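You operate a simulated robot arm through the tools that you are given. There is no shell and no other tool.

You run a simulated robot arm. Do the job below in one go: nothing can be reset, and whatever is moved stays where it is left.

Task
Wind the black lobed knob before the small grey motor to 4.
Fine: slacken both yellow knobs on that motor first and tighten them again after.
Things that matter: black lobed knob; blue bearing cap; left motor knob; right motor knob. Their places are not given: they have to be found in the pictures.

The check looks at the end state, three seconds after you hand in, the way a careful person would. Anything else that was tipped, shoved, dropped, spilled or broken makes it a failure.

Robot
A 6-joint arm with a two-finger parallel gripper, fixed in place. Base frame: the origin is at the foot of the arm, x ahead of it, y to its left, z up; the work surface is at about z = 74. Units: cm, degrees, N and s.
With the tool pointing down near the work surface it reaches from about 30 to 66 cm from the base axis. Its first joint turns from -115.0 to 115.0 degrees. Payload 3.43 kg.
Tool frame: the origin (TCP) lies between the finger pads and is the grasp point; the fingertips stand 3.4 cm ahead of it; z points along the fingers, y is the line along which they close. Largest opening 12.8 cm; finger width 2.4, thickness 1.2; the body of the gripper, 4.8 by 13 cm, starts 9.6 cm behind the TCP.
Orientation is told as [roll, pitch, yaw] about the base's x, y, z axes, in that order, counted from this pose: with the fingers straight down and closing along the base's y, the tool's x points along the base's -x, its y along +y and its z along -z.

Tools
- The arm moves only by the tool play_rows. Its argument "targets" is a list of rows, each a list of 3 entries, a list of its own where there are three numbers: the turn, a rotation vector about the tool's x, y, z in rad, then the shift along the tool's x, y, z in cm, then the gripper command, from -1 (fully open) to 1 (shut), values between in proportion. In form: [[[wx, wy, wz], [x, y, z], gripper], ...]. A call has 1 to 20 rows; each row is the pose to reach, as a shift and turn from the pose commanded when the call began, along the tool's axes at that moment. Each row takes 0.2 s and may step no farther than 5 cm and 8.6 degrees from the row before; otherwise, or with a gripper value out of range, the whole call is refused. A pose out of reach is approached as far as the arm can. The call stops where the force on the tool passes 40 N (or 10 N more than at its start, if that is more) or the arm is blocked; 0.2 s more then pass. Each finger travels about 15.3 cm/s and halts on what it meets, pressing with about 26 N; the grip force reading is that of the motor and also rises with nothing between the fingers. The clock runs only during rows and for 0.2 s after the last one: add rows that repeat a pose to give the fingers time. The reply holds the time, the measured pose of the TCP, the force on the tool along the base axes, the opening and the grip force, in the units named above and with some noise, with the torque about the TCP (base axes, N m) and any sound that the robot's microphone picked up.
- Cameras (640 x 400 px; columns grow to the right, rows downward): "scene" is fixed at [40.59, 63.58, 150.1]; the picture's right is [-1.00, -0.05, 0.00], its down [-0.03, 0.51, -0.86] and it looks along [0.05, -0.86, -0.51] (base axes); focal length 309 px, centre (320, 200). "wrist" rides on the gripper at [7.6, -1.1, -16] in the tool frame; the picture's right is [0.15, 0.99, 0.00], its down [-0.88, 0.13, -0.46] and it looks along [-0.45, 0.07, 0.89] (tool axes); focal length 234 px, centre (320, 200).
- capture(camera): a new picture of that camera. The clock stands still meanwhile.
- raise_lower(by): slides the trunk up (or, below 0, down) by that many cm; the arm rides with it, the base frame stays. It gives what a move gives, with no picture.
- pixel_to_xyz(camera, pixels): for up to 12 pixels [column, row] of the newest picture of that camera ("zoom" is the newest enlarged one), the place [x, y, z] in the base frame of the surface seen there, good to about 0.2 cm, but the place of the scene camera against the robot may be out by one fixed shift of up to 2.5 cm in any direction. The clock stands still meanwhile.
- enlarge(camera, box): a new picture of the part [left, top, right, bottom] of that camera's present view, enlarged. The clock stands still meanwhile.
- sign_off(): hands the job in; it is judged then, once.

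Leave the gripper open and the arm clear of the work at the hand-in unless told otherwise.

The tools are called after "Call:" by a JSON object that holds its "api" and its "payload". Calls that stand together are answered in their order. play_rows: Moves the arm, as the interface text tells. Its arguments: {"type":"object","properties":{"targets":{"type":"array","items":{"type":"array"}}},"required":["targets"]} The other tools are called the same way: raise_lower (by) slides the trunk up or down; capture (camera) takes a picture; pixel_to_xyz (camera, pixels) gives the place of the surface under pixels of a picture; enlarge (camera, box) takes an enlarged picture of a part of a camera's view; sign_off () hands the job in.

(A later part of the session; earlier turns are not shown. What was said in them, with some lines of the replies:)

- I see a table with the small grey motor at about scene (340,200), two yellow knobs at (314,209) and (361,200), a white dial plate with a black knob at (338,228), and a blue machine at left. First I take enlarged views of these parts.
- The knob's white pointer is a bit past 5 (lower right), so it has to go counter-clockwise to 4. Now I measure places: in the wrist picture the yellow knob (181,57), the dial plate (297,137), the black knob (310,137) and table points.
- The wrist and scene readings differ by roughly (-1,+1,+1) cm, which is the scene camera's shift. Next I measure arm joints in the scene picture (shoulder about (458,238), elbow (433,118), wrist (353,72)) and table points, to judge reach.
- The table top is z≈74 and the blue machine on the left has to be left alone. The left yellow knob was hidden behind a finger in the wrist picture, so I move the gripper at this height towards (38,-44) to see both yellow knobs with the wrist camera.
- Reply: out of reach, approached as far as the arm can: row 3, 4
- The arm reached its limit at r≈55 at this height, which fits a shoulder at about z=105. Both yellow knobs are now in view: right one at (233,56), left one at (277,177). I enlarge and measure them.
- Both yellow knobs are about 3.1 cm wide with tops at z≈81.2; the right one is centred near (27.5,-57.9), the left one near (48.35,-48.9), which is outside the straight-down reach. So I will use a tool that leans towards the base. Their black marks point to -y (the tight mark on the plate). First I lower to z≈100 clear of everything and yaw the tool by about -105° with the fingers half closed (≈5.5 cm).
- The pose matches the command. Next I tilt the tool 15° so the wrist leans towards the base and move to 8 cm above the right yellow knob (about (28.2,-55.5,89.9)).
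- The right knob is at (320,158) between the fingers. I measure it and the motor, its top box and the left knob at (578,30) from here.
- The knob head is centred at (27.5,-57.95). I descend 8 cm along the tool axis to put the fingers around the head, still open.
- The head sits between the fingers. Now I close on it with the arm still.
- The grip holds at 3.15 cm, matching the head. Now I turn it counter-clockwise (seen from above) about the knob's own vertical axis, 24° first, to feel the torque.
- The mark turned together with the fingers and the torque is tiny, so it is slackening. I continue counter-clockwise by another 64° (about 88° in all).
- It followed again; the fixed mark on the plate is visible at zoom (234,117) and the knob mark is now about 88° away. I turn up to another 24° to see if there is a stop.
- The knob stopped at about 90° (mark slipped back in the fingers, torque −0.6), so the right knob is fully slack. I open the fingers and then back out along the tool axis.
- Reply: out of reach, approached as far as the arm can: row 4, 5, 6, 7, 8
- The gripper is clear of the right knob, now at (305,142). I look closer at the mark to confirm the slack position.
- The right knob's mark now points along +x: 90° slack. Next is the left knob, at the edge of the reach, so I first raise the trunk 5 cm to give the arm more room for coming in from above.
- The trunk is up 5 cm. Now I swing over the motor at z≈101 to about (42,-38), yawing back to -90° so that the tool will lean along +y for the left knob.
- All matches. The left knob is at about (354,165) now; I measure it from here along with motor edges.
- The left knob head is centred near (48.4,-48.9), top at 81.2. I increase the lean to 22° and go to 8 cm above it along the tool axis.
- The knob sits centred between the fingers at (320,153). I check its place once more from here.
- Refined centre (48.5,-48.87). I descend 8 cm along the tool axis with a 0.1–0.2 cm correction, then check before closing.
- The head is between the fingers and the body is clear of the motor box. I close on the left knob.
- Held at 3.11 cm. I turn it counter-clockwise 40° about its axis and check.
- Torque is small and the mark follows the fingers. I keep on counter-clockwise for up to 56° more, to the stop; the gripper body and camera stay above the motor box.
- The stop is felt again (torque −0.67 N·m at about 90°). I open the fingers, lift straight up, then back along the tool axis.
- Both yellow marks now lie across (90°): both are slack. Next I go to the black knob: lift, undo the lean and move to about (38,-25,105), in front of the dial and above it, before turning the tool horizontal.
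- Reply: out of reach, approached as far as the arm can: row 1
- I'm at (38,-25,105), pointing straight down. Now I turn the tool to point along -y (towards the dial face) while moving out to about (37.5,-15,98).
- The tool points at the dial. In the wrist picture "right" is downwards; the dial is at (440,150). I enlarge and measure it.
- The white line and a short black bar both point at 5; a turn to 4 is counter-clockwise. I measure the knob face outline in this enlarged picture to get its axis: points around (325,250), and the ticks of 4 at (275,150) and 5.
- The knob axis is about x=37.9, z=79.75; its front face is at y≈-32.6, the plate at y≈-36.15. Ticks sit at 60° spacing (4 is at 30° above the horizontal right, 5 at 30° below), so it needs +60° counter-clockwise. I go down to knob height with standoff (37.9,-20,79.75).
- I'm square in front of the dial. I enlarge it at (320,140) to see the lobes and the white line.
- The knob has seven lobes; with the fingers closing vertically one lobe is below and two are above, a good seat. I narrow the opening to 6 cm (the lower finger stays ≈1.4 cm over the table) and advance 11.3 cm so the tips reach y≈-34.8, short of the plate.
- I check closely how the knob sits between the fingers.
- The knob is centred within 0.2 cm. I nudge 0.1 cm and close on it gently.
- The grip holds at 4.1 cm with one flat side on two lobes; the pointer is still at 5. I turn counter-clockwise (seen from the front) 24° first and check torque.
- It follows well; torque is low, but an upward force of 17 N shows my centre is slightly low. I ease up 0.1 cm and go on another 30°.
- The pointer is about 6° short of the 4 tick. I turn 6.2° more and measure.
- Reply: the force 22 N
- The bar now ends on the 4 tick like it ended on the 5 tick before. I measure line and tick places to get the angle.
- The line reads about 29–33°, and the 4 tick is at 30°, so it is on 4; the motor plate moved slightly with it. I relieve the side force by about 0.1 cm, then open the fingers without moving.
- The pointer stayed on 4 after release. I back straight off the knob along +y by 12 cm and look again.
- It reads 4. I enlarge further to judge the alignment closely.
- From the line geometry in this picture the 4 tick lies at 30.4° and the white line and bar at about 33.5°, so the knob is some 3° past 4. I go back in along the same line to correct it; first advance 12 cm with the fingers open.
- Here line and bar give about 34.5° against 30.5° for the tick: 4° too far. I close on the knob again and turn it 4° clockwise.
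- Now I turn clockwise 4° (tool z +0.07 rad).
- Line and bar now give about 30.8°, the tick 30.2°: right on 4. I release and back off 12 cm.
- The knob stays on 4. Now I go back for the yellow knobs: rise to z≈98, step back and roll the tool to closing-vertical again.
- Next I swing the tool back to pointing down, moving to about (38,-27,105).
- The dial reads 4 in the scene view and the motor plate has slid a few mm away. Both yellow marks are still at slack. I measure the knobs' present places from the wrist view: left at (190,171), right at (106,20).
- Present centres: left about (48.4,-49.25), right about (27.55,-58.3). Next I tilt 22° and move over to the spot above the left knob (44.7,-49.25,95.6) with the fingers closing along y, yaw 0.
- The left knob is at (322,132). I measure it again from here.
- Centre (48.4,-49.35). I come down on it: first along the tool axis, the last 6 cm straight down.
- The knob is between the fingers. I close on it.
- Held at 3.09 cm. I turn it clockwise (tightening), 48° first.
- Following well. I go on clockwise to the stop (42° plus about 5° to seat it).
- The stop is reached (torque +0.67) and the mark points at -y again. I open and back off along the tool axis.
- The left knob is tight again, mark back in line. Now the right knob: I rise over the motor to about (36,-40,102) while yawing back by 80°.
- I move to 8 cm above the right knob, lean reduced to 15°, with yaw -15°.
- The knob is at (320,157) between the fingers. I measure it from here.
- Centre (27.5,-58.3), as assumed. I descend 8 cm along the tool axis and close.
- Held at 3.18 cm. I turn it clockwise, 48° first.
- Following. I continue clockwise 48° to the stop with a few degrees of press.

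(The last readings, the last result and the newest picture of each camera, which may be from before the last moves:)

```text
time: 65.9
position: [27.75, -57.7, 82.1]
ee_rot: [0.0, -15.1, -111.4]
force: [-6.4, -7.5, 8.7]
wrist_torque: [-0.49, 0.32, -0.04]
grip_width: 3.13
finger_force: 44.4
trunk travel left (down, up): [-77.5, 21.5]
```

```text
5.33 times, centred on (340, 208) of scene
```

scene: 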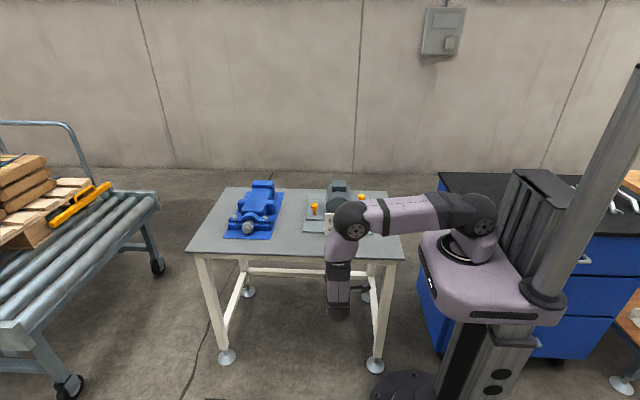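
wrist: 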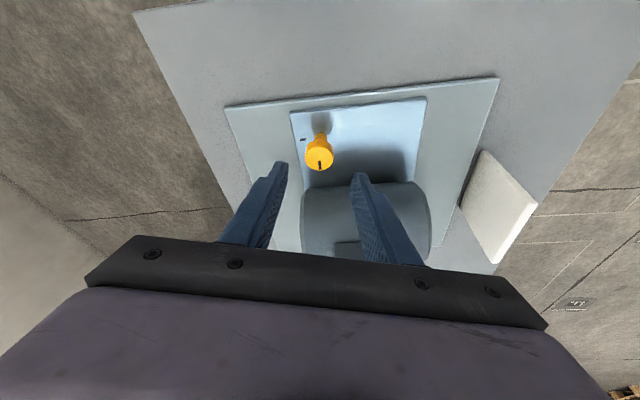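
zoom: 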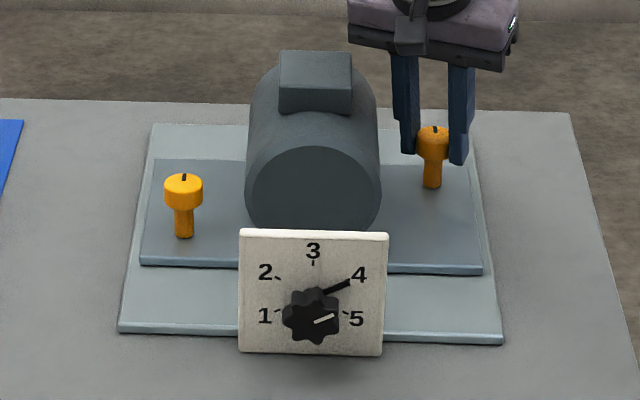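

The mark is back to -y, but the torque reads about zero, so I press a further 6° clockwise to be sure it is at its stop.

Call:
{"api": "play_rows", "payload": {"targets": [[[0.0134, 0, 0.05], [-0.0006, 0.0233, 0.0002], 1], [[0.0272, 0, 0.1014], [-0.0025, 0.0488, 0.0007], 1], [[0.0272, 0, 0.1014], [-0.0025, 0.0488, 0.0007], 1]]}}

Call:
{"api": "enlarge", "payload": {"camera": "wrist", "box": [260, 130, 380, 230]}}

Call:
{"api": "enlarge", "payload": {"camera": "scene", "box": [290, 170, 390, 245]}}

```text
time: 66.7
position: [27.8, -57.62, 82.16]
ee_rot: [-0.1, -15.0, -117.3]
force: [-2.7, -2.7, 8.8]
wrist_torque: [0.21, 0.01, 0.75]
grip_width: 3.09
finger_force: 45.1
trunk travel left (down, up): [-77.5, 21.5]
```

```text
4.00 times, centred on (320, 180) of wrist
```

zoom: 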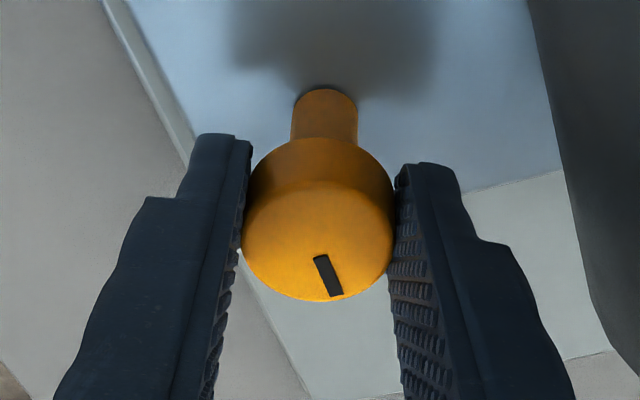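

```text
5.33 times, centred on (340, 208) of scene
```

zoom: 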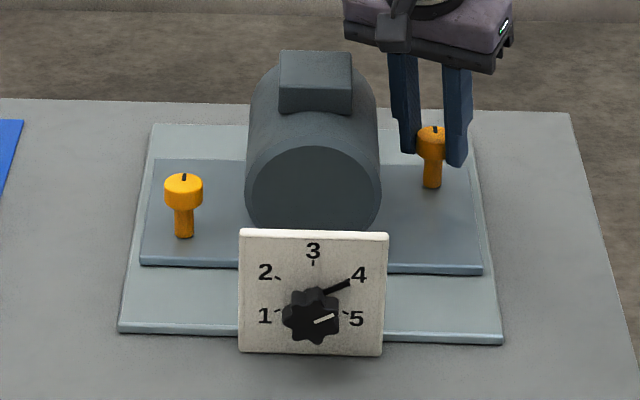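

Now the stop is felt (torque +0.75): the right knob is tight. I open and back off along the tool axis.

Call:
{"api": "play_rows", "payload": {"targets": [[[0, 0, 0], [0, 0, 0], 0.5], [[0, 0, 0], [0, 0, 0], 0.14], [[0, 0, 0], [0, 0, 0], 0.14], [[0, 0, 0], [0, 0, -3], 0.14], [[0, 0, 0], [0, 0, -6], 0.14], [[0, 0, 0], [0, 0, -9], 0.14], [[0, 0, 0], [0, 0, -12], 0.14], [[0, 0, 0], [0, 0, -12], 0.14]]}}

Call:
{"api": "capture", "payload": {"camera": "wrist"}}

Call:
{"api": "enlarge", "payload": {"camera": "scene", "box": [290, 170, 390, 245]}}

```text
time: 68.5
position: [29.19, -54.92, 93.74]
ee_rot: [-0.1, -15.0, -117.3]
force: [0.2, 0.1, -0.4]
wrist_torque: [-0.01, -0.02, -0.01]
grip_width: 5.51
finger_force: 0.1
trunk travel left (down, up): [-77.5, 21.5]
```

```text
taken
```

wrist: 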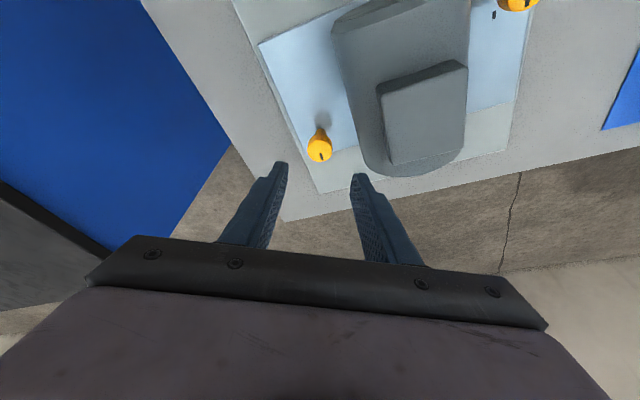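

```text
5.33 times, centred on (340, 208) of scene
```

zoom: 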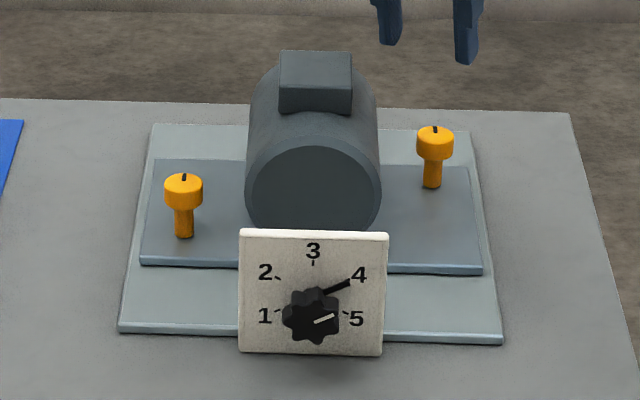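

Both marks are back to tight and the dial shows 4. I rise away to about (30,-40,104), undoing the lean.

Call:
{"api": "play_rows", "payload": {"targets": [[[0, 0.09, 0], [1.5, -0.8, -4], 0.14], [[0, 0.18, 0], [4, -2.3, -7], 0.14], [[0, 0.2618, 0], [6.5, -3.8, -9.5], 0.14], [[0, 0.2618, 0], [8.6, -5, -11.6], 0.14], [[0, 0.2618, 0], [10.51, -6.12, -13.44], 0.14], [[0, 0.2618, 0], [10.51, -6.12, -13.44], 0.14]]}}

```text
time: 69.9
position: [30.11, -40.15, 103.93]
ee_rot: [-0.1, 0.1, -117.4]
force: [0.5, -0.6, 0.4]
wrist_torque: [-0.03, -0.01, 0.01]
grip_width: 5.51
finger_force: 0.0
trunk travel left (down, up): [-77.5, 21.5]
```

I turn the yaw back to 0, rise to the start pose (35,-32,112) and open the gripper fully.

Call:
{"api": "play_rows", "payload": {"targets": [[[0, 0, -0.1366], [0.63, 0.04, -0.53], 0.0], [[0, 0, -0.2732], [1.27, 0.08, -1.07], -0.2], [[0, 0, -0.4098], [1.9, 0.12, -1.6], -0.4], [[0, 0, -0.5464], [2.53, 0.16, -2.13], -0.6], [[0, 0, -0.683], [3.16, 0.2, -2.67], -0.8], [[0, 0, -0.8196], [3.8, 0.24, -3.2], -1], [[0, 0, -0.9562], [4.43, 0.28, -3.73], -1], [[0, 0, -1.0928], [5.06, 0.32, -4.27], -1], [[0, 0, -1.2294], [5.69, 0.36, -4.8], -1], [[0, 0, -1.366], [6.33, 0.4, -5.33], -1], [[0, 0, -1.5026], [6.96, 0.44, -5.87], -1], [[0, 0, -1.6392], [7.59, 0.48, -6.4], -1], [[0, 0, -1.7758], [8.22, 0.52, -6.93], -1], [[0, 0, -1.9124], [8.86, 0.56, -7.47], -1], [[0, 0, -2.049], [9.49, 0.6, -8], -1], [[0, 0, -2.049], [9.49, 0.6, -8], -1]]}}

Call:
{"api": "capture", "payload": {"camera": "wrist"}}

Call:
{"api": "capture", "payload": {"camera": "scene"}}

Call:
{"api": "enlarge", "payload": {"camera": "scene", "box": [315, 205, 365, 242]}}

```text
time: 73.3
position: [34.92, -32.01, 112.04]
ee_rot: [0.0, 0.1, 0.1]
force: [0.4, -0.1, 0.3]
wrist_torque: [-0.05, -0.01, -0.01]
grip_width: 12.81
finger_force: 0.0
trunk travel left (down, up): [-77.5, 21.5]
```

```text
taken
```

wrist: 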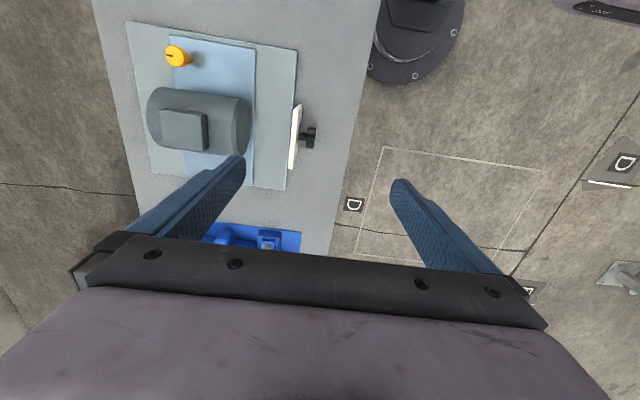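

```text
taken
```

scene: 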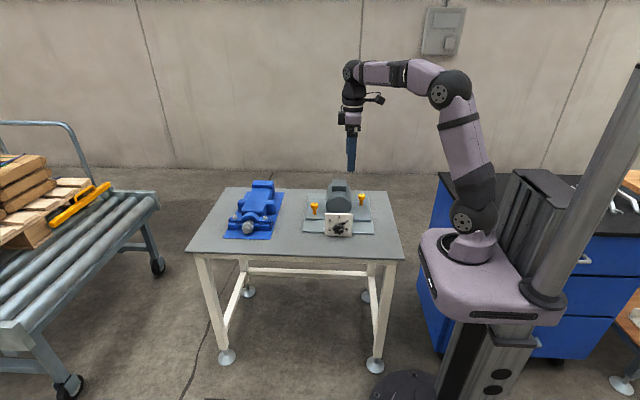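

```text
10.81 times, centred on (340, 224) of scene
```

zoom: 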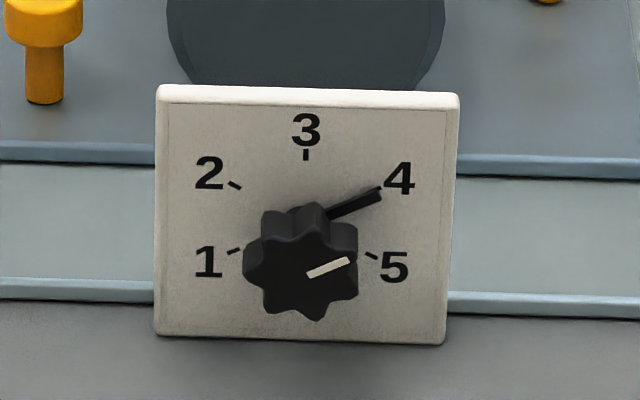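

The arm is at the start pose, gripper open. I take last close looks at both yellow marks and the blue machine.

Call:
{"api": "enlarge", "payload": {"camera": "scene", "box": [300, 185, 375, 225]}}

Call:
{"api": "enlarge", "payload": {"camera": "wrist", "box": [150, 30, 220, 80]}}

Call:
{"api": "enlarge", "payload": {"camera": "scene", "box": [215, 170, 295, 245]}}

```text
8.53 times, centred on (338, 205) of scene
```

zoom: 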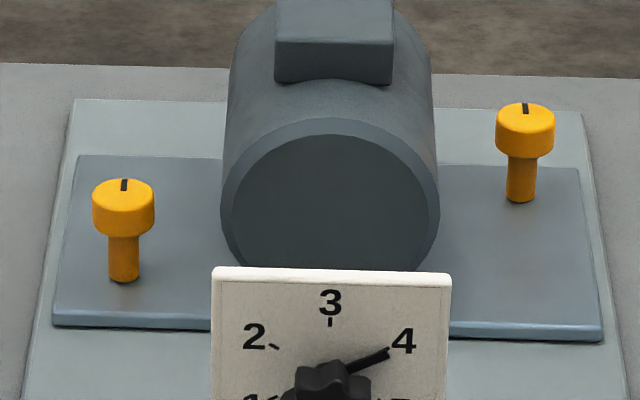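

```text
8.00 times, centred on (185, 55) of wrist
```

zoom: 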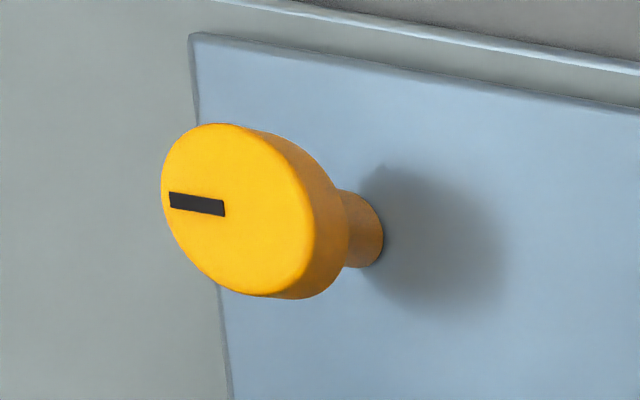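

```text
5.33 times, centred on (255, 208) of scene
```

zoom: 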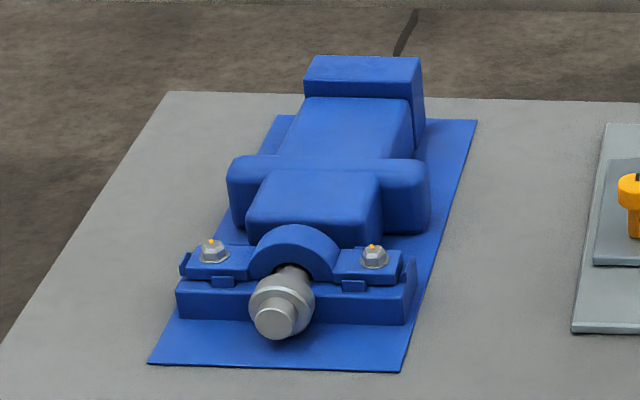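

The dial reads 4. Both yellow marks point to -y, the tight position, and the blue machine has not moved. The arm is clear with the gripper open, so I hand in.

Call:
{"api": "sign_off", "payload": {}}

```text
The job is handed in.
```

I wound the black lobed knob from 5 to 4. Both yellow motor knobs were slackened first and tightened again afterwards.

- **Black knob:** it first ended about 4° past the mark, so I gripped it again and turned it back. By my measurements from the picture, it was then within about 1° of the 4 tick, and the last pictures still show it on 4.
- **Yellow knobs:** each was turned 90° counter-clockwise to its stop, and later clockwise until I felt the stop again. Both black marks point the same way as at the start.
- **Motor:** its plate slid about 3–4 mm away from the dial as the knob was wound.
- **Everything else:** the blue machine looks the same as in the first pictures. The arm is back at its start pose with the gripper fully open, but I left the trunk 5 cm higher than at the start.
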